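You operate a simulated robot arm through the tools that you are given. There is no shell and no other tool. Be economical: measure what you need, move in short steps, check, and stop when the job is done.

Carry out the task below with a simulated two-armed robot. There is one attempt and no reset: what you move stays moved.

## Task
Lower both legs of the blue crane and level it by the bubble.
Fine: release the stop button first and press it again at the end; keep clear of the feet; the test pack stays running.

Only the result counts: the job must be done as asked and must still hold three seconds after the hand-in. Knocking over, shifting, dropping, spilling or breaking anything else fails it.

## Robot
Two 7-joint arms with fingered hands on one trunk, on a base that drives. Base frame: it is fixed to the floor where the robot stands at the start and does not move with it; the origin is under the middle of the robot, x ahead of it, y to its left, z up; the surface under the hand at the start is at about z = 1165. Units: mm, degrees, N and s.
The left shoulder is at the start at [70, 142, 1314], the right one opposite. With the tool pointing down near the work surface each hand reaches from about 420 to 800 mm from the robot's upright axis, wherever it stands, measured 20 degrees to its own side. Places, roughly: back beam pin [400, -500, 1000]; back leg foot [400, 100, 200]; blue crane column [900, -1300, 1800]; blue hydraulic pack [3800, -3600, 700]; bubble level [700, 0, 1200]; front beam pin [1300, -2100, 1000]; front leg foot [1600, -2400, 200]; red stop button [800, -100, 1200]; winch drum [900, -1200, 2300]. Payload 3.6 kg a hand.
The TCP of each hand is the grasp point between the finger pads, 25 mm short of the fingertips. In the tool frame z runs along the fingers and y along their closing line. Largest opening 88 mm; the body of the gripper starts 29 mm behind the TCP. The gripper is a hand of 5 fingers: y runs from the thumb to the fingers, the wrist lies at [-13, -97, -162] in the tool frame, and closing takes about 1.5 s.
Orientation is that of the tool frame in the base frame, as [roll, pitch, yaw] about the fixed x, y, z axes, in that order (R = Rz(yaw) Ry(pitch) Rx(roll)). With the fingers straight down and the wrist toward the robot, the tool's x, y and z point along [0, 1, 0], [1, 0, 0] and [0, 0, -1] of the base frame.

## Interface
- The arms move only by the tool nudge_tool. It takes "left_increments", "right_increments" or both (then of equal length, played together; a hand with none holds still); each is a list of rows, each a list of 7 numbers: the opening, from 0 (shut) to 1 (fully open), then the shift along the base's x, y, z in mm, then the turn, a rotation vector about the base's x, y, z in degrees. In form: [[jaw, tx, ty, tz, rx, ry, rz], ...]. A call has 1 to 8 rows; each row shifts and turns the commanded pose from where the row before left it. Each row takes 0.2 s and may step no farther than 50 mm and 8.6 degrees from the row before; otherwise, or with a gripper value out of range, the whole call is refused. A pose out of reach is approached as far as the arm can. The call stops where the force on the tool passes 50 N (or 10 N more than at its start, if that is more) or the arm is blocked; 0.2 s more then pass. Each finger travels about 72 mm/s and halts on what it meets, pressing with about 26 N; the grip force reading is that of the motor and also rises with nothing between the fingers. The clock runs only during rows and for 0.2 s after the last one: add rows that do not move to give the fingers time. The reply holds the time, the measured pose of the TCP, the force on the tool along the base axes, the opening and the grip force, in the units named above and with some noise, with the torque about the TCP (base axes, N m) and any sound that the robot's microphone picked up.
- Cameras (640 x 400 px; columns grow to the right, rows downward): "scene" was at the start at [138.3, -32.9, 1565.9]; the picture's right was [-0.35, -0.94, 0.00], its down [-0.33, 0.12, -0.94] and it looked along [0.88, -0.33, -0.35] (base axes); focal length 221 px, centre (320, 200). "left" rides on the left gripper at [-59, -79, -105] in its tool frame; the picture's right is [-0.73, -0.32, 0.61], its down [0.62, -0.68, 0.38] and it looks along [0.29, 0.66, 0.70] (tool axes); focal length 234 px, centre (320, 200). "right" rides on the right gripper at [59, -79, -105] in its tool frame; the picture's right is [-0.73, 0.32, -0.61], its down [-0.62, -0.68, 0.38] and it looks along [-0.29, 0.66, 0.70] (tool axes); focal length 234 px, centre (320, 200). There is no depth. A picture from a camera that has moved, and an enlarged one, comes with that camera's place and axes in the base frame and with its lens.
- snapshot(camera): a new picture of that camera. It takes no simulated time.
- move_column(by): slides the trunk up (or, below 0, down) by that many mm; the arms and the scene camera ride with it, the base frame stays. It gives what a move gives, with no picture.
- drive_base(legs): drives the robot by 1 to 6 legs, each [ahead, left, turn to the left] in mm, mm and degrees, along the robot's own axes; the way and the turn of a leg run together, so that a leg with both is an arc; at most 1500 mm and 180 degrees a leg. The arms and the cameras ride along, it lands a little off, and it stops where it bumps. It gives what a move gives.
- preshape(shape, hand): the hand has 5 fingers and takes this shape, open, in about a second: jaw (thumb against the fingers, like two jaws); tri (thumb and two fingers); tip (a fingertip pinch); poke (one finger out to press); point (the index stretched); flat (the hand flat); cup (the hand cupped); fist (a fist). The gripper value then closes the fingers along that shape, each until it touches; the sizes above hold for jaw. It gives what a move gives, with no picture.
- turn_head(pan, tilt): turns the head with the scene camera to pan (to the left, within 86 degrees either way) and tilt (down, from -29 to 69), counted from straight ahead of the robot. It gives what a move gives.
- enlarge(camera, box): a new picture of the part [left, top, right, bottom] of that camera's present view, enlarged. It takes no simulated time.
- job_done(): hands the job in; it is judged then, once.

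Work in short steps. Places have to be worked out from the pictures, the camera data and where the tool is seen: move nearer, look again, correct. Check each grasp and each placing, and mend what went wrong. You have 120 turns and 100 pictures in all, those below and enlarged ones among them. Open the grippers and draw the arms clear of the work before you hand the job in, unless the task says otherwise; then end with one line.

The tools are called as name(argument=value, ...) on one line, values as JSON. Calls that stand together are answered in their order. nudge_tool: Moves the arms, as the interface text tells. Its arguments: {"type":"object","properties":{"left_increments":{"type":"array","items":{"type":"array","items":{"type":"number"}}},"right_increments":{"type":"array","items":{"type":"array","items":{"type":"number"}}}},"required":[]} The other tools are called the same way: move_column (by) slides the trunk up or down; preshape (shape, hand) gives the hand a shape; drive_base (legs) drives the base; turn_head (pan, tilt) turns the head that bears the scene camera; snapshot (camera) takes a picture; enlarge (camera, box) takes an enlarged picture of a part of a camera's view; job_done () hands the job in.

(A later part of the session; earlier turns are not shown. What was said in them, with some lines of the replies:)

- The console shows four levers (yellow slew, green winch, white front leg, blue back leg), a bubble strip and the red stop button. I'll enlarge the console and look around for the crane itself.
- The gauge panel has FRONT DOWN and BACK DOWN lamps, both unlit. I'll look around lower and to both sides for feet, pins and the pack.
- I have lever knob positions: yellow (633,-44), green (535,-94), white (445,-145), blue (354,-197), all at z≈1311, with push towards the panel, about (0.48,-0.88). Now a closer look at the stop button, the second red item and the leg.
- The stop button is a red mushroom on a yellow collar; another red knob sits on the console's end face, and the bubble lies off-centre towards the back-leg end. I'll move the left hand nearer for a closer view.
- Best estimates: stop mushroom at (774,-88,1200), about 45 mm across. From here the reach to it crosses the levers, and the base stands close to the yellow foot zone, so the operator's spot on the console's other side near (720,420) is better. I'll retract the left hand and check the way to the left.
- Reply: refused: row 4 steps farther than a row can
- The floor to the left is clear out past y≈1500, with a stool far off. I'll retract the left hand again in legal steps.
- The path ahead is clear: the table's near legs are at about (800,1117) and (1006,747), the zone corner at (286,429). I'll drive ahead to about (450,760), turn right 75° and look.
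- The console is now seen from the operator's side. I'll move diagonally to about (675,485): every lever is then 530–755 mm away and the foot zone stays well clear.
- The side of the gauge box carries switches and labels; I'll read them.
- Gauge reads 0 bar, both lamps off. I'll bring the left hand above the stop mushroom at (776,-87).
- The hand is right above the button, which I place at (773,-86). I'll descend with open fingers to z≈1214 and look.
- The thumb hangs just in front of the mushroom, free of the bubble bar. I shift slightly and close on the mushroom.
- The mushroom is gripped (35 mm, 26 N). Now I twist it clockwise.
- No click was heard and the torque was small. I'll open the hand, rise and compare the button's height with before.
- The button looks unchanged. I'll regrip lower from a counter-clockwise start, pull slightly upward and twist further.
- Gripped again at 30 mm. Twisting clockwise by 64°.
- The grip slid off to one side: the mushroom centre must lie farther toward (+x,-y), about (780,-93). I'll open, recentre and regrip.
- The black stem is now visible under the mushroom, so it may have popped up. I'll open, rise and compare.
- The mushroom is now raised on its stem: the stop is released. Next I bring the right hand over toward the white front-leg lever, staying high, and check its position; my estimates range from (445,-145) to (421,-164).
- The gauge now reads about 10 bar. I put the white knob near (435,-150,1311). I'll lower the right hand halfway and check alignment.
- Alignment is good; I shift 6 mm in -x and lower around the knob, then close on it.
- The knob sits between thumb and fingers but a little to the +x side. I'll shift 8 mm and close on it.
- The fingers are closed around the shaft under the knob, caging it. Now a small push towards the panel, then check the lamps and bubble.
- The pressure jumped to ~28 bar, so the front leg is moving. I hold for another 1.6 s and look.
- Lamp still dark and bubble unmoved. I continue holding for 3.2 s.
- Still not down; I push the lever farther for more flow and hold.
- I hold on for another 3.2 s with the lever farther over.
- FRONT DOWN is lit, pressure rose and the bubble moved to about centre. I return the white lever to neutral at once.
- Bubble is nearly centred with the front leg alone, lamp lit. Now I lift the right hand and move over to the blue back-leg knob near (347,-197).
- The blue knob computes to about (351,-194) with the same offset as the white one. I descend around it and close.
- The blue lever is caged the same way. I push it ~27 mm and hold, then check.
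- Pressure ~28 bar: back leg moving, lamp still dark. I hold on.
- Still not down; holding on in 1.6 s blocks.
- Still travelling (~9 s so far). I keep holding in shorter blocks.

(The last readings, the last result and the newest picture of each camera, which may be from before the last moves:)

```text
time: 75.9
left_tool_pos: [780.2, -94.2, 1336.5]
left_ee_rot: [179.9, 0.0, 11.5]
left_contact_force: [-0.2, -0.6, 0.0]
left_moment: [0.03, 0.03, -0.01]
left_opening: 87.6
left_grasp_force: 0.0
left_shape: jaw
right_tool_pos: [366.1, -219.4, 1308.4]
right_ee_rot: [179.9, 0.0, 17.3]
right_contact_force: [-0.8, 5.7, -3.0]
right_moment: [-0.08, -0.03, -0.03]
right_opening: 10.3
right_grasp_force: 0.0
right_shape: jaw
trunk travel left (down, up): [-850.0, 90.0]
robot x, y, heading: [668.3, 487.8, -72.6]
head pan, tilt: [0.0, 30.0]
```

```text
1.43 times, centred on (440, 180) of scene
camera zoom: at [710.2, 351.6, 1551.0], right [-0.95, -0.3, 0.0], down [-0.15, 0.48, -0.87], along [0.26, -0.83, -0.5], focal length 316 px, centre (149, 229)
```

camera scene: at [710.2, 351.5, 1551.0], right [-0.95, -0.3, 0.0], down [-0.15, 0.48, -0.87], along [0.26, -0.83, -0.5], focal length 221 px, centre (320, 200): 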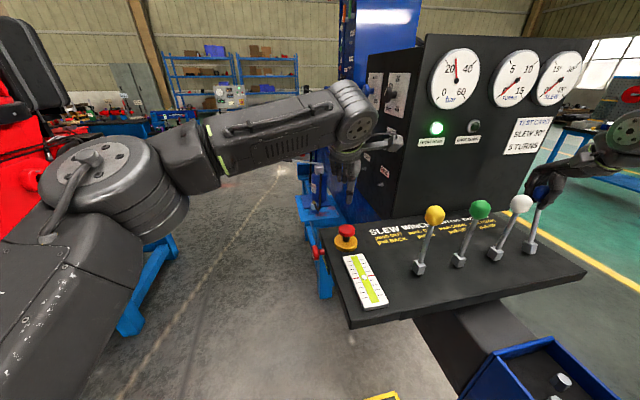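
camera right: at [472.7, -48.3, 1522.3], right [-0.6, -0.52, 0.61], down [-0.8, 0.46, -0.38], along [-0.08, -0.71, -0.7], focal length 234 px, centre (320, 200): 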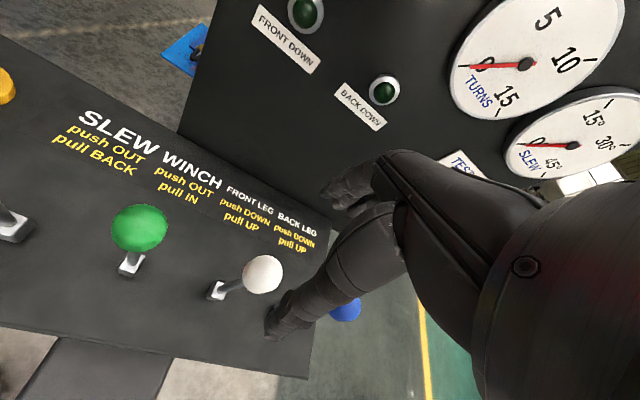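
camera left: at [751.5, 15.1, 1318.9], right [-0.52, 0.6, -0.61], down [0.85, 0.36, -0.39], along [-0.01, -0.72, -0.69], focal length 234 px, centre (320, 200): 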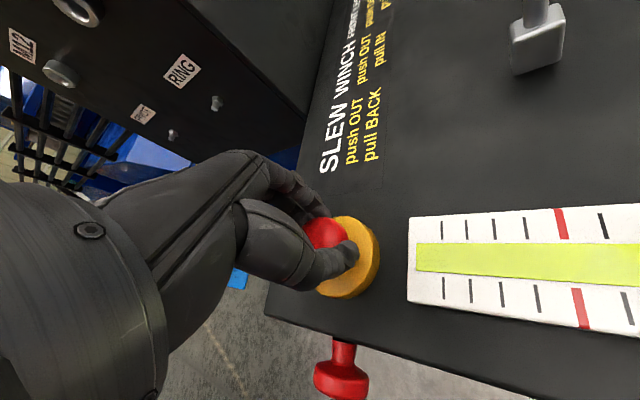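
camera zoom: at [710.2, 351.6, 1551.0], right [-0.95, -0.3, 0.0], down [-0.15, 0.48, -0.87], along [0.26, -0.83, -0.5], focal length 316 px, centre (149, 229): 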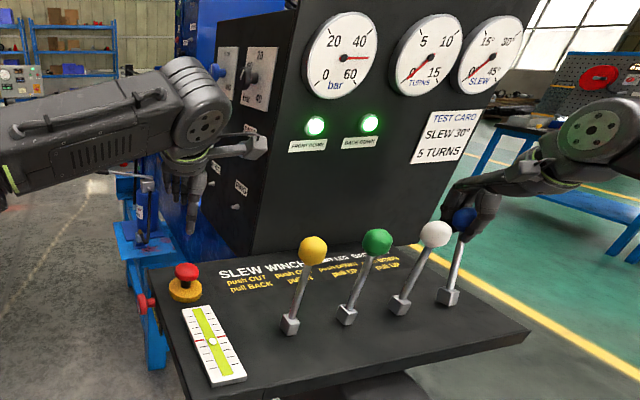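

Both lamps are lit. I return the blue lever to neutral at once and check the bubble.

nudge_tool(right_increments=[[0.1, -7, 13, 0, 0, 0, 0], [0.1, -8, 14, 1, 0, 0, 0], [0.3, 0, 0, 0, 0, 0, 0], [0.3, 0, 0, 0, 0, 0, 0]])

enlarge(camera="scene", box=[325, 235, 405, 315])

enlarge(camera="scene", box=[410, 40, 570, 200])

```text
time: 76.9
left_tool_pos: [780.7, -95.3, 1336.4]
left_ee_rot: [179.9, 0.0, 11.4]
left_contact_force: [0.6, 0.3, 0.1]
left_moment: [-0.02, 0.01, -0.04]
left_opening: 87.9
left_grasp_force: 0.0
left_shape: jaw
right_tool_pos: [350.8, -193.2, 1310.8]
right_ee_rot: [179.9, 0.0, 17.3]
right_contact_force: [-0.2, -0.7, -0.2]
right_moment: [0.01, 0.0, 0.01]
right_opening: 26.6
right_grasp_force: 0.1
right_shape: jaw
trunk travel left (down, up): [-850.0, 90.0]
robot x, y, heading: [669.0, 483.1, -72.6]
head pan, tilt: [0.0, 30.0]
```

```text
5.00 times, centred on (365, 275) of scene
camera zoom: at [710.9, 349.7, 1550.8], right [-0.95, -0.3, 0.0], down [-0.15, 0.48, -0.87], along [0.26, -0.83, -0.5], focal length 1106 px, centre (95, -175)
```

zoom: 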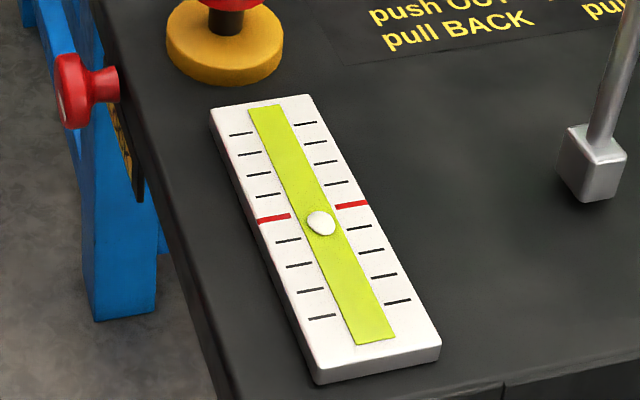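

```text
2.50 times, centred on (490, 120) of scene
camera zoom: at [710.9, 349.7, 1550.8], right [-0.95, -0.3, 0.0], down [-0.15, 0.48, -0.87], along [0.26, -0.83, -0.5], focal length 553 px, centre (-105, 400)
```

zoom: 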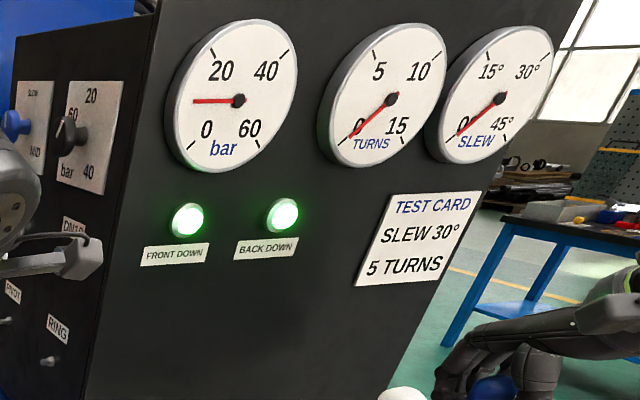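

Both lamps lit; the bubble is about half a division toward the back end. I move back to the white lever for a brief trim.

nudge_tool(right_increments=[[0.7, 0, 0, 0, 0, 0, 0], [1, 0, 0, 0, 0, 0, 0], [1, 0, 0, 0, 0, 0, 0], [1, 0, 0, 0, 0, 0, 0], [1, 0, 0, 40, 0, 0, 0], [1, 0, 0, 35, 0, 0, 0]])

nudge_tool(right_increments=[[1, 29, 16, 0, 0, 0, 0], [1, 29, 16, 0, 0, 0, 0], [1, 29, 16, 0, 0, 0, 0], [1, 0, 0, 0, 0, 0, 0], [1, 0, 0, -25, 0, 0, 0], [1, 0, 0, -25, 0, 0, 0], [1, 0, 0, -26, 0, 0, 0], [0.7, 0, 0, 0, 0, 0, 0]])

nudge_tool(right_increments=[[0.4, 0, 0, 0, 0, 0, 0], [0.2, 0, 0, 0, 0, 0, 0], [0.1, 0, 0, 0, 0, 0, 0], [0.1, 0, 0, 0, 0, 0, 0]])

enlarge(camera="right", box=[180, 140, 420, 360])

```text
time: 78.3
left_tool_pos: [782.5, -94.8, 1335.7]
left_ee_rot: [179.8, 0.1, 11.4]
left_contact_force: [0.8, -0.2, 0.4]
left_moment: [0.03, 0.05, 0.03]
left_opening: 87.7
left_grasp_force: 0.1
left_shape: jaw
right_tool_pos: [352.9, -192.7, 1387.5]
right_ee_rot: [-180.0, 0.0, 17.3]
right_contact_force: [-0.2, 0.6, 0.0]
right_moment: [-0.02, 0.02, 0.02]
right_opening: 87.8
right_grasp_force: 0.1
right_shape: jaw
trunk travel left (down, up): [-850.0, 90.0]
robot x, y, heading: [669.1, 482.0, -72.8]
head pan, tilt: [0.0, 30.0]
```

```text
time: 80.1
left_tool_pos: [781.4, -96.0, 1337.7]
left_ee_rot: [180.0, 0.1, 11.4]
left_contact_force: [0.4, 0.0, -0.2]
left_moment: [0.02, 0.0, -0.01]
left_opening: 87.6
left_grasp_force: 0.0
left_shape: jaw
right_tool_pos: [436.7, -145.7, 1310.0]
right_ee_rot: [179.9, 0.0, 17.4]
right_contact_force: [0.0, 0.0, -0.9]
right_moment: [0.02, 0.02, 0.03]
right_opening: 62.0
right_grasp_force: 0.1
right_shape: jaw
trunk travel left (down, up): [-850.0, 90.0]
robot x, y, heading: [669.1, 479.0, -72.3]
head pan, tilt: [0.0, 30.0]
```

```text
time: 81.1
left_tool_pos: [780.8, -96.2, 1336.0]
left_ee_rot: [180.0, 0.2, 11.3]
left_contact_force: [0.1, 0.2, 0.5]
left_moment: [0.0, -0.02, 0.02]
left_opening: 87.9
left_grasp_force: 0.0
left_shape: jaw
right_tool_pos: [438.5, -146.1, 1309.7]
right_ee_rot: [179.9, 0.0, 17.3]
right_contact_force: [-0.9, 1.9, -1.1]
right_moment: [-0.01, 0.0, 0.01]
right_opening: 9.7
right_grasp_force: 0.0
right_shape: jaw
trunk travel left (down, up): [-850.0, 90.0]
robot x, y, heading: [670.2, 484.0, -72.7]
head pan, tilt: [0.0, 30.0]
```

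```text
1.82 times, centred on (300, 250) of right
camera zoom: at [470.4, -53.4, 1414.6], right [-0.6, -0.52, 0.61], down [-0.8, 0.46, -0.38], along [-0.08, -0.71, -0.7], focal length 426 px, centre (356, 109)
```

zoom: 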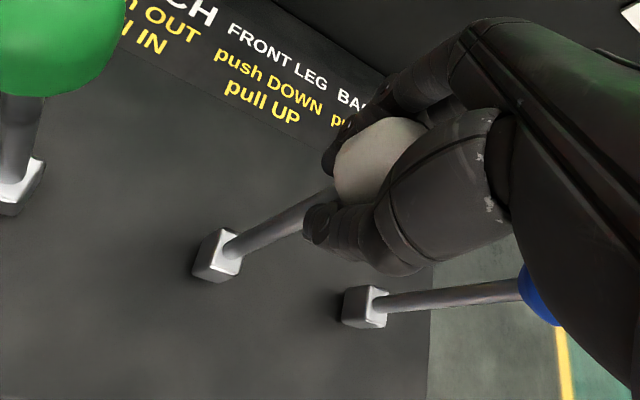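

White lever caged again. A very brief push and return, then read the bubble.

nudge_tool(right_increments=[[0.1, 6, -11, 0, 0, 0, 0], [0.1, 5, -9, 0, 0, 0, 0], [0.1, -5, 9, 0, 0, 0, 0], [0.1, -6, 11, 0, 0, 0, 0], [0.1, 0, 0, 0, 0, 0, 0]])

enlarge(camera="scene", box=[325, 235, 405, 315])

```text
time: 82.3
left_tool_pos: [782.0, -96.0, 1336.7]
left_ee_rot: [179.9, 0.1, 11.4]
left_contact_force: [-0.6, -1.0, -0.1]
left_moment: [-0.01, -0.03, -0.01]
left_opening: 87.7
left_grasp_force: 0.0
left_shape: jaw
right_tool_pos: [438.3, -146.2, 1308.6]
right_ee_rot: [179.9, -0.2, 17.2]
right_contact_force: [-0.5, 1.3, 0.7]
right_moment: [0.02, 0.02, -0.01]
right_opening: 9.2
right_grasp_force: 0.0
right_shape: jaw
trunk travel left (down, up): [-850.0, 90.0]
robot x, y, heading: [669.0, 483.9, -72.6]
head pan, tilt: [0.0, 30.0]
```

```text
5.00 times, centred on (365, 275) of scene
camera zoom: at [711.4, 350.0, 1550.8], right [-0.95, -0.3, 0.0], down [-0.15, 0.48, -0.87], along [0.26, -0.83, -0.5], focal length 1106 px, centre (95, -175)
```

zoom: 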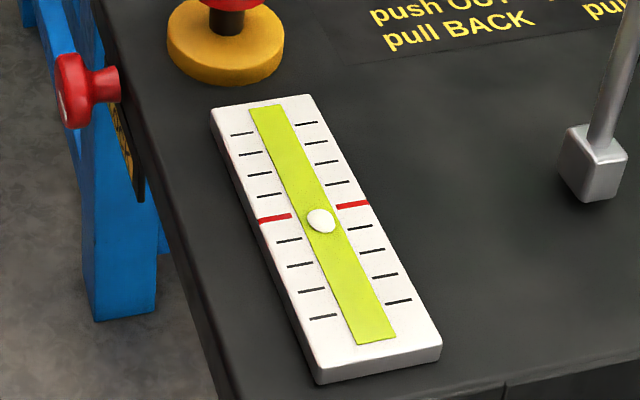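

It moved toward the centre by only a hair. A longer push of about 0.8 s.

nudge_tool(right_increments=[[0.1, 7, -12, 0, 0, 0, 0], [0.1, 7, -12, 0, 0, 0, 0], [0.1, 0, 0, 0, 0, 0, 0], [0.1, 0, 0, 0, 0, 0, 0], [0.1, 0, 0, 0, 0, 0, 0], [0.1, -7, 12, 0, 0, 0, 0], [0.1, -7, 12, 0, 0, 0, 0], [0.1, 0, 0, 0, 0, 0, 0]])

enlarge(camera="scene", box=[325, 235, 405, 315])

```text
time: 84.1
left_tool_pos: [782.2, -95.9, 1336.9]
left_ee_rot: [180.0, 0.1, 11.5]
left_contact_force: [0.7, -0.1, -0.2]
left_moment: [-0.01, -0.03, 0.0]
left_opening: 87.7
left_grasp_force: 0.1
left_shape: jaw
right_tool_pos: [437.0, -146.4, 1309.8]
right_ee_rot: [180.0, 0.1, 17.3]
right_contact_force: [0.4, 2.0, -0.3]
right_moment: [0.01, 0.02, -0.01]
right_opening: 9.3
right_grasp_force: 0.1
right_shape: jaw
trunk travel left (down, up): [-850.0, 90.0]
robot x, y, heading: [667.4, 483.6, -72.6]
head pan, tilt: [0.0, 30.0]
```

```text
5.00 times, centred on (365, 275) of scene
camera zoom: at [711.5, 349.8, 1550.8], right [-0.95, -0.3, 0.0], down [-0.15, 0.48, -0.87], along [0.26, -0.83, -0.5], focal length 1106 px, centre (95, -175)
```

zoom: 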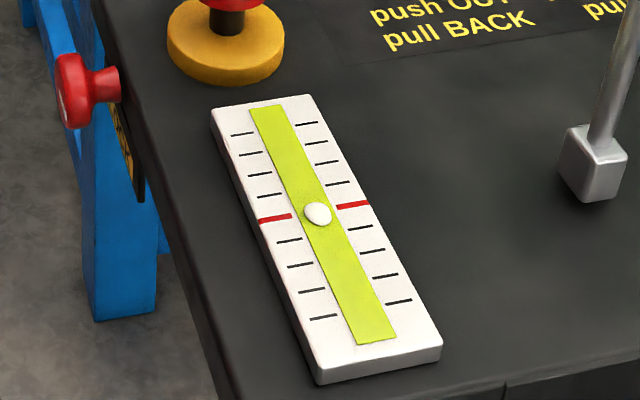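

Nearly there: about 0.15 division left. One more short push.

nudge_tool(right_increments=[[0.1, 7, -12, 0, 0, 0, 0], [0.1, 7, -12, 0, 0, 0, 0], [0.1, 0, 0, 0, 0, 0, 0], [0.1, -7, 12, 0, 0, 0, 0], [0.1, -7, 12, 0, 0, 0, 0], [0.1, 0, 0, 0, 0, 0, 0]])

enlarge(camera="scene", box=[335, 245, 395, 305])

enlarge(camera="left", box=[440, 200, 640, 400])

```text
time: 85.5
left_tool_pos: [781.8, -96.3, 1336.1]
left_ee_rot: [180.0, 0.2, 11.3]
left_contact_force: [-0.6, 0.5, 0.8]
left_moment: [0.05, 0.03, -0.01]
left_opening: 87.9
left_grasp_force: 0.0
left_shape: jaw
right_tool_pos: [438.3, -146.9, 1308.6]
right_ee_rot: [179.8, 0.0, 17.3]
right_contact_force: [0.5, 0.8, 0.3]
right_moment: [0.0, 0.0, -0.03]
right_opening: 9.3
right_grasp_force: 0.1
right_shape: jaw
trunk travel left (down, up): [-850.0, 90.0]
robot x, y, heading: [666.6, 487.2, -72.6]
head pan, tilt: [0.0, 30.0]
```

```text
6.67 times, centred on (365, 275) of scene
camera zoom: at [711.3, 350.2, 1550.8], right [-0.95, -0.3, 0.0], down [-0.15, 0.48, -0.87], along [0.26, -0.83, -0.5], focal length 1475 px, centre (20, -300)
```

zoom: 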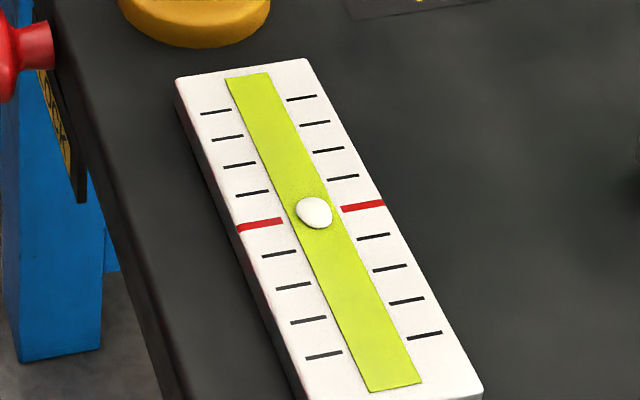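

```text
2.00 times, centred on (540, 300) of left
camera zoom: at [708.0, -28.5, 1441.8], right [-0.78, 0.17, -0.61], down [0.48, 0.79, -0.39], along [0.41, -0.59, -0.7], focal length 468 px, centre (-120, 0)
```

zoom: 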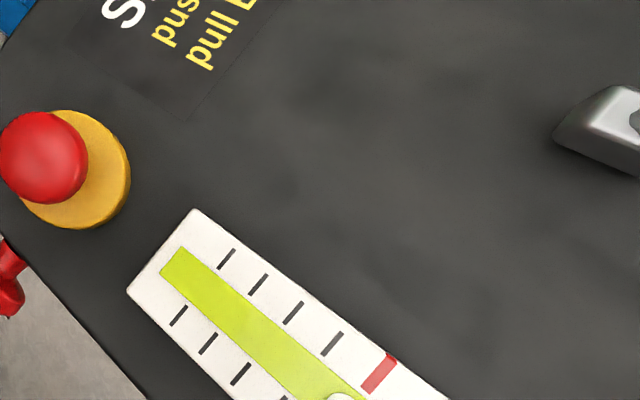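

The bubble sits on the centre line between the red marks. I release the white lever, lift the right hand clear, and meanwhile close the left hand for pressing the stop.

nudge_tool(right_increments=[[0.4, 0, 0, 0, 0, 0, 0], [0.8, 0, 0, 0, 0, 0, 0], [1, 0, 0, 0, 0, 0, 0], [1, 0, 0, 0, 0, 0, 0], [1, 0, 0, 0, 0, 0, 0], [1, 0, 0, 40, 0, 0, 0], [1, 0, 0, 45, 0, 0, 0], [1, 0, 30, 35, 0, 0, 0]], left_increments=[[0.6, -3, 5, 0, 0, 0, 0], [0.3, 0, 0, 0, 0, 0, 0], [0, 0, 0, 0, 0, 0, 0], [0, 0, 0, 0, 0, 0, 0], [0, 0, 0, 0, 0, 0, 0], [0, 0, 0, 0, 0, 0, 0], [0, 0, 0, 0, 0, 0, 0], [0, 0, 0, 0, 0, 0, 0]])

snapshot(camera="scene")

snapshot(camera="left")

```text
time: 87.3
left_tool_pos: [777.9, -88.3, 1336.5]
left_ee_rot: [179.8, 0.1, 11.4]
left_contact_force: [-1.0, -0.9, -0.2]
left_moment: [-0.03, 0.0, -0.01]
left_opening: 0.0
left_grasp_force: 26.3
left_shape: jaw
right_tool_pos: [435.4, -115.8, 1429.3]
right_ee_rot: [179.7, -0.1, 17.2]
right_contact_force: [0.4, 0.1, 0.4]
right_moment: [0.01, -0.02, 0.02]
right_opening: 87.7
right_grasp_force: 0.1
right_shape: jaw
trunk travel left (down, up): [-850.0, 90.0]
robot x, y, heading: [669.0, 484.3, -72.6]
head pan, tilt: [0.0, 30.0]
```

```text
31 pictures are left
camera scene: at [710.4, 352.0, 1551.0], right [-0.95, -0.3, 0.0], down [-0.15, 0.48, -0.87], along [0.26, -0.83, -0.5], focal length 221 px, centre (320, 200)
```

scene: 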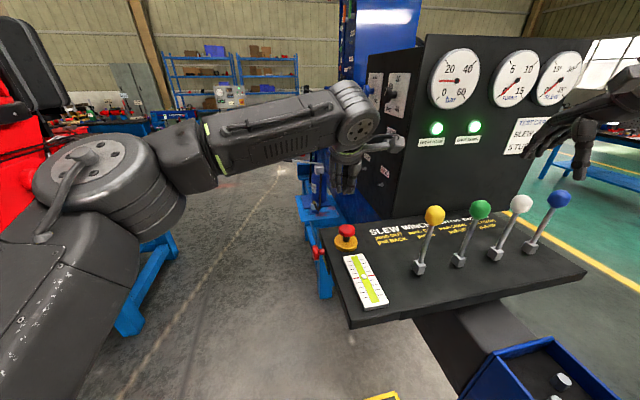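

```text
30 pictures are left
camera left: at [704.4, -21.4, 1442.1], right [-0.78, 0.17, -0.61], down [0.48, 0.79, -0.39], along [0.41, -0.59, -0.69], focal length 234 px, centre (320, 200)
```

left: 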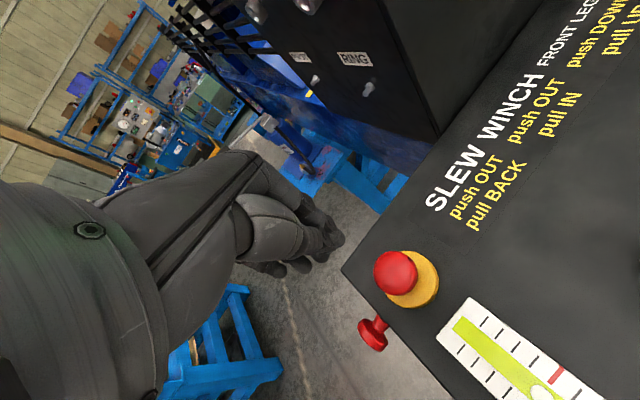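

Lamps stay lit. I lower the closed left fingertips toward the mushroom and check alignment.

nudge_tool(left_increments=[[0, 0, 0, -40, 0, 0, 0], [0, 0, 0, -30, 0, 0, 0], [0, 0, 0, -10, 0, 0, 0]])

enlarge(camera="scene", box=[305, 170, 405, 270])

enlarge(camera="left", box=[220, 140, 460, 320])

```text
time: 88.1
left_tool_pos: [777.2, -89.5, 1255.9]
left_ee_rot: [179.9, 0.1, 11.4]
left_contact_force: [0.0, 0.6, 0.3]
left_moment: [0.01, -0.03, -0.01]
left_opening: 0.1
left_grasp_force: 26.2
left_shape: jaw
right_tool_pos: [437.0, -117.6, 1427.7]
right_ee_rot: [179.9, 0.0, 17.3]
right_contact_force: [0.0, 0.2, 0.2]
right_moment: [0.02, 0.02, -0.01]
right_opening: 87.8
right_grasp_force: 0.0
right_shape: jaw
trunk travel left (down, up): [-850.0, 90.0]
robot x, y, heading: [669.4, 486.4, -72.6]
head pan, tilt: [0.0, 30.0]
```

```text
4.00 times, centred on (355, 220) of scene
camera zoom: at [710.3, 350.3, 1550.9], right [-0.95, -0.3, 0.0], down [-0.15, 0.48, -0.87], along [0.26, -0.83, -0.5], focal length 885 px, centre (180, 120)
```

zoom: 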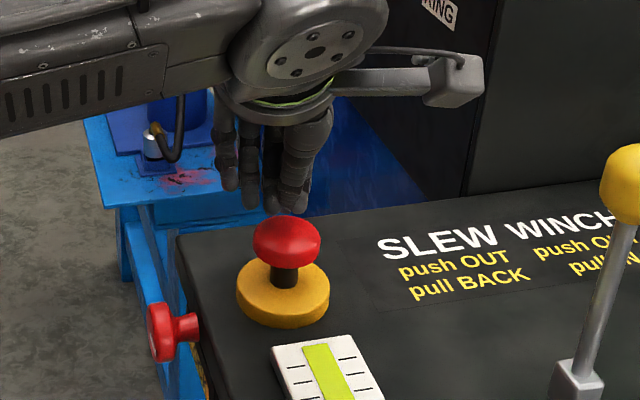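

```text
2.22 times, centred on (340, 230) of left
camera zoom: at [704.2, -22.7, 1361.2], right [-0.78, 0.17, -0.61], down [0.48, 0.79, -0.39], along [0.41, -0.59, -0.7], focal length 520 px, centre (276, 133)
```

zoom: 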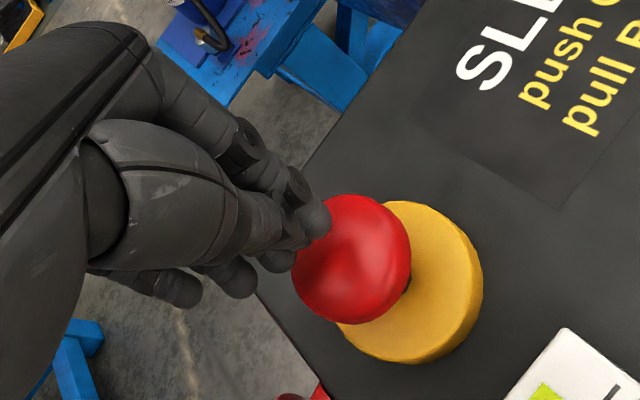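

The fingertips are over the mushroom. I shift 5 mm toward the operator and press down in small steps.

nudge_tool(left_increments=[[0, -2, 5, 0, 0, 0, 0], [0, 0, 0, -8, 0, 0, 0], [0, 0, 0, -6, 0, 0, 0], [0, 0, 0, -5, 0, 0, 0], [0, 0, 0, -4, 0, 0, 0]])

enlarge(camera="scene", box=[305, 170, 405, 270])

```text
time: 89.3
left_tool_pos: [777.6, -84.7, 1232.8]
left_ee_rot: [179.8, 0.1, 11.2]
left_contact_force: [0.9, 0.5, -0.7]
left_moment: [0.0, 0.02, 0.03]
left_opening: 0.0
left_grasp_force: 26.2
left_shape: jaw
right_tool_pos: [437.2, -118.5, 1429.2]
right_ee_rot: [180.0, 0.0, 17.4]
right_contact_force: [-0.3, -0.5, -0.5]
right_moment: [-0.04, 0.01, 0.0]
right_opening: 87.9
right_grasp_force: 0.1
right_shape: jaw
trunk travel left (down, up): [-850.0, 90.0]
robot x, y, heading: [664.5, 481.5, -72.6]
head pan, tilt: [0.0, 30.0]
```

```text
4.00 times, centred on (355, 220) of scene
camera zoom: at [710.9, 349.7, 1550.8], right [-0.95, -0.3, 0.0], down [-0.15, 0.48, -0.87], along [0.26, -0.83, -0.5], focal length 885 px, centre (180, 120)
```

zoom: 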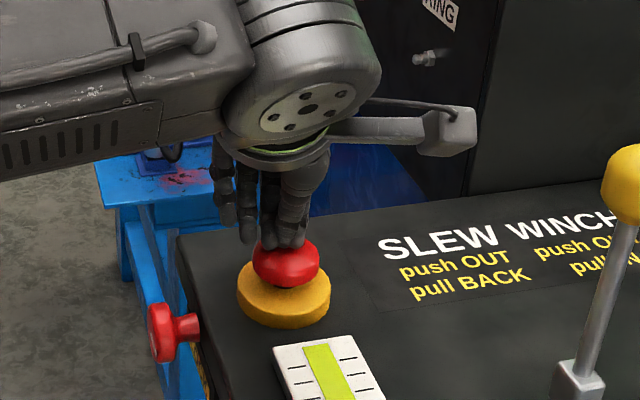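

The mushroom is down with no force left, so it seems latched. I press 4 mm more to be sure, then lift and inspect.

nudge_tool(left_increments=[[0, 0, 0, -3, 0, 0, 0], [0, 0, 0, -2, 0, 0, 0], [0, 0, 0, 0, 0, 0, 0]])

nudge_tool(left_increments=[[0, 0, 0, 40, 0, 0, 0], [0, 0, 0, 45, 0, 0, 0], [0.3, 10, 20, 40, 0, 0, 0], [0.6, 20, 30, 30, 0, 0, 0], [1, 20, 30, 30, 0, 0, 0], [1, 20, 30, 30, 0, 0, 0], [1, 0, 0, 0, 0, 0, 0]], right_increments=[[1, 0, 30, 20, 0, 0, 0], [1, 0, 30, 20, 0, 0, 0], [1, 0, 30, 20, 0, 0, 0], [1, 20, 30, 20, 0, 0, 0], [1, 20, 20, 20, 0, 0, 0], [1, 0, 0, 0, 0, 0, 0], [1, 0, 0, 0, 0, 0, 0]])

enlarge(camera="scene", box=[305, 170, 405, 310])

snapshot(camera="scene")

```text
time: 90.1
left_tool_pos: [776.6, -84.3, 1230.5]
left_ee_rot: [179.6, 0.3, 11.4]
left_contact_force: [3.4, -9.2, 28.4]
left_moment: [-0.27, -0.1, -0.01]
left_opening: 0.0
left_grasp_force: 26.0
left_shape: jaw
right_tool_pos: [437.5, -116.5, 1429.0]
right_ee_rot: [179.9, 0.1, 17.3]
right_contact_force: [0.3, -0.4, 0.1]
right_moment: [0.02, 0.01, 0.02]
right_opening: 87.6
right_grasp_force: 0.1
right_shape: jaw
trunk travel left (down, up): [-850.0, 90.0]
robot x, y, heading: [665.2, 486.1, -72.5]
head pan, tilt: [0.0, 30.0]
```

```text
time: 91.7
left_tool_pos: [844.7, 25.5, 1441.4]
left_ee_rot: [180.0, 0.0, 11.4]
left_contact_force: [-0.1, -0.2, 0.2]
left_moment: [0.04, 0.01, 0.02]
left_opening: 87.5
left_grasp_force: 0.1
left_shape: jaw
right_tool_pos: [478.7, 21.8, 1527.3]
right_ee_rot: [180.0, 0.0, 17.3]
right_contact_force: [0.1, 0.0, -0.9]
right_moment: [0.04, 0.01, 0.0]
right_opening: 87.7
right_grasp_force: 0.2
right_shape: jaw
trunk travel left (down, up): [-850.0, 90.0]
robot x, y, heading: [663.2, 486.2, -72.7]
head pan, tilt: [0.0, 30.0]
```

```text
2.86 times, centred on (355, 240) of scene
camera zoom: at [710.1, 348.7, 1550.7], right [-0.95, -0.3, 0.0], down [-0.15, 0.48, -0.87], along [0.26, -0.83, -0.5], focal length 632 px, centre (220, 86)
```

zoom: 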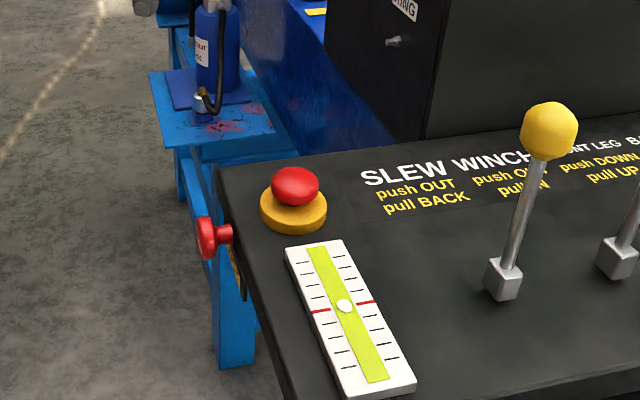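

```text
25 pictures are left
camera scene: at [710.1, 348.7, 1550.7], right [-0.95, -0.3, 0.0], down [-0.15, 0.48, -0.87], along [0.26, -0.83, -0.5], focal length 221 px, centre (320, 200)
```

scene: 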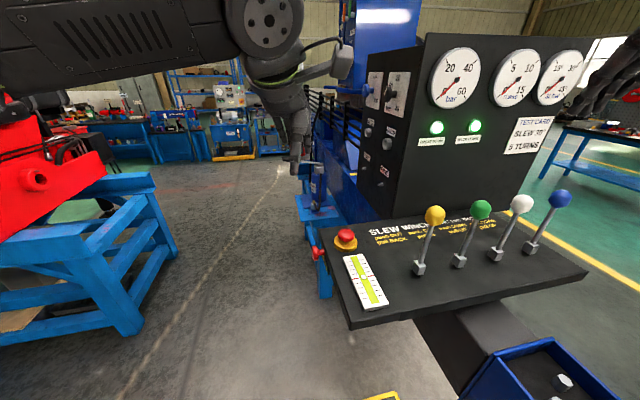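

The stop is pressed (gauge back at 0), both lamps lit, arms clear. A final bubble check.

nudge_tool(left_increments=[[1, 0, 0, 0, 0, 0, 0], [1, 0, 0, 0, 0, 0, 0], [1, 0, 0, 0, 0, 0, 0], [1, 0, 0, 0, 0, 0, 0], [1, 0, 0, 0, 0, 0, 0], [1, 0, 0, 0, 0, 0, 0], [1, 0, 0, 0, 0, 0, 0], [1, 0, 0, 0, 0, 0, 0]])

enlarge(camera="scene", box=[335, 245, 395, 305])

enlarge(camera="right", box=[0, 100, 200, 300])

```text
time: 93.5
left_tool_pos: [844.9, 26.1, 1442.1]
left_ee_rot: [179.9, 0.1, 11.4]
left_contact_force: [-0.4, 0.6, 0.8]
left_moment: [0.0, -0.02, -0.02]
left_opening: 87.6
left_grasp_force: 0.1
left_shape: jaw
right_tool_pos: [478.0, 24.2, 1527.5]
right_ee_rot: [179.9, 0.1, 17.3]
right_contact_force: [0.7, -0.6, -0.6]
right_moment: [-0.01, 0.02, 0.01]
right_opening: 87.9
right_grasp_force: 0.1
right_shape: jaw
trunk travel left (down, up): [-850.0, 90.0]
robot x, y, heading: [671.0, 485.5, -72.6]
head pan, tilt: [0.0, 30.0]
```

```text
6.67 times, centred on (365, 275) of scene
camera zoom: at [710.8, 349.8, 1550.8], right [-0.95, -0.3, 0.0], down [-0.15, 0.48, -0.87], along [0.26, -0.83, -0.5], focal length 1475 px, centre (20, -300)
```

zoom: 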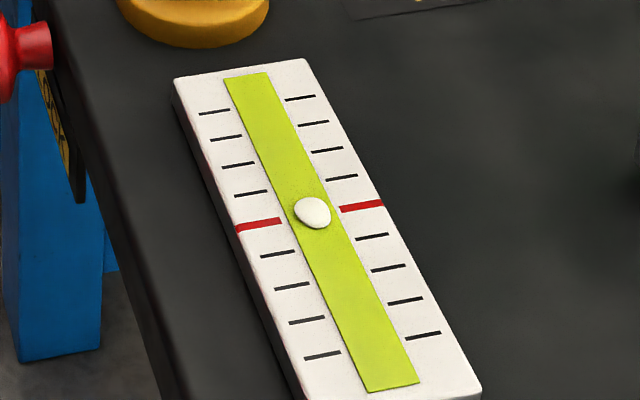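

```text
2.00 times, centred on (100, 200) of right
camera zoom: at [510.7, 115.6, 1632.3], right [-0.6, -0.52, 0.61], down [-0.8, 0.46, -0.38], along [-0.08, -0.71, -0.7], focal length 468 px, centre (760, 200)
```

zoom: 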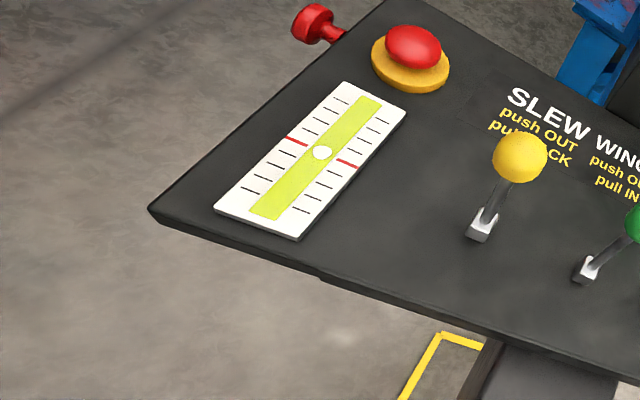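

The bubble is centred between the red marks in both views, both lamps are lit, and the stop is pressed. I hand in.

job_done()

```text
The job is handed in.
```

Both legs of the blue crane are down with FRONT DOWN and BACK DOWN lit, and the bubble is centred between the red marks. The stop button was released first and pressed again at the end. I kept the robot outside the marked back-foot zone, never went near the front foot, and did not touch the test pack.
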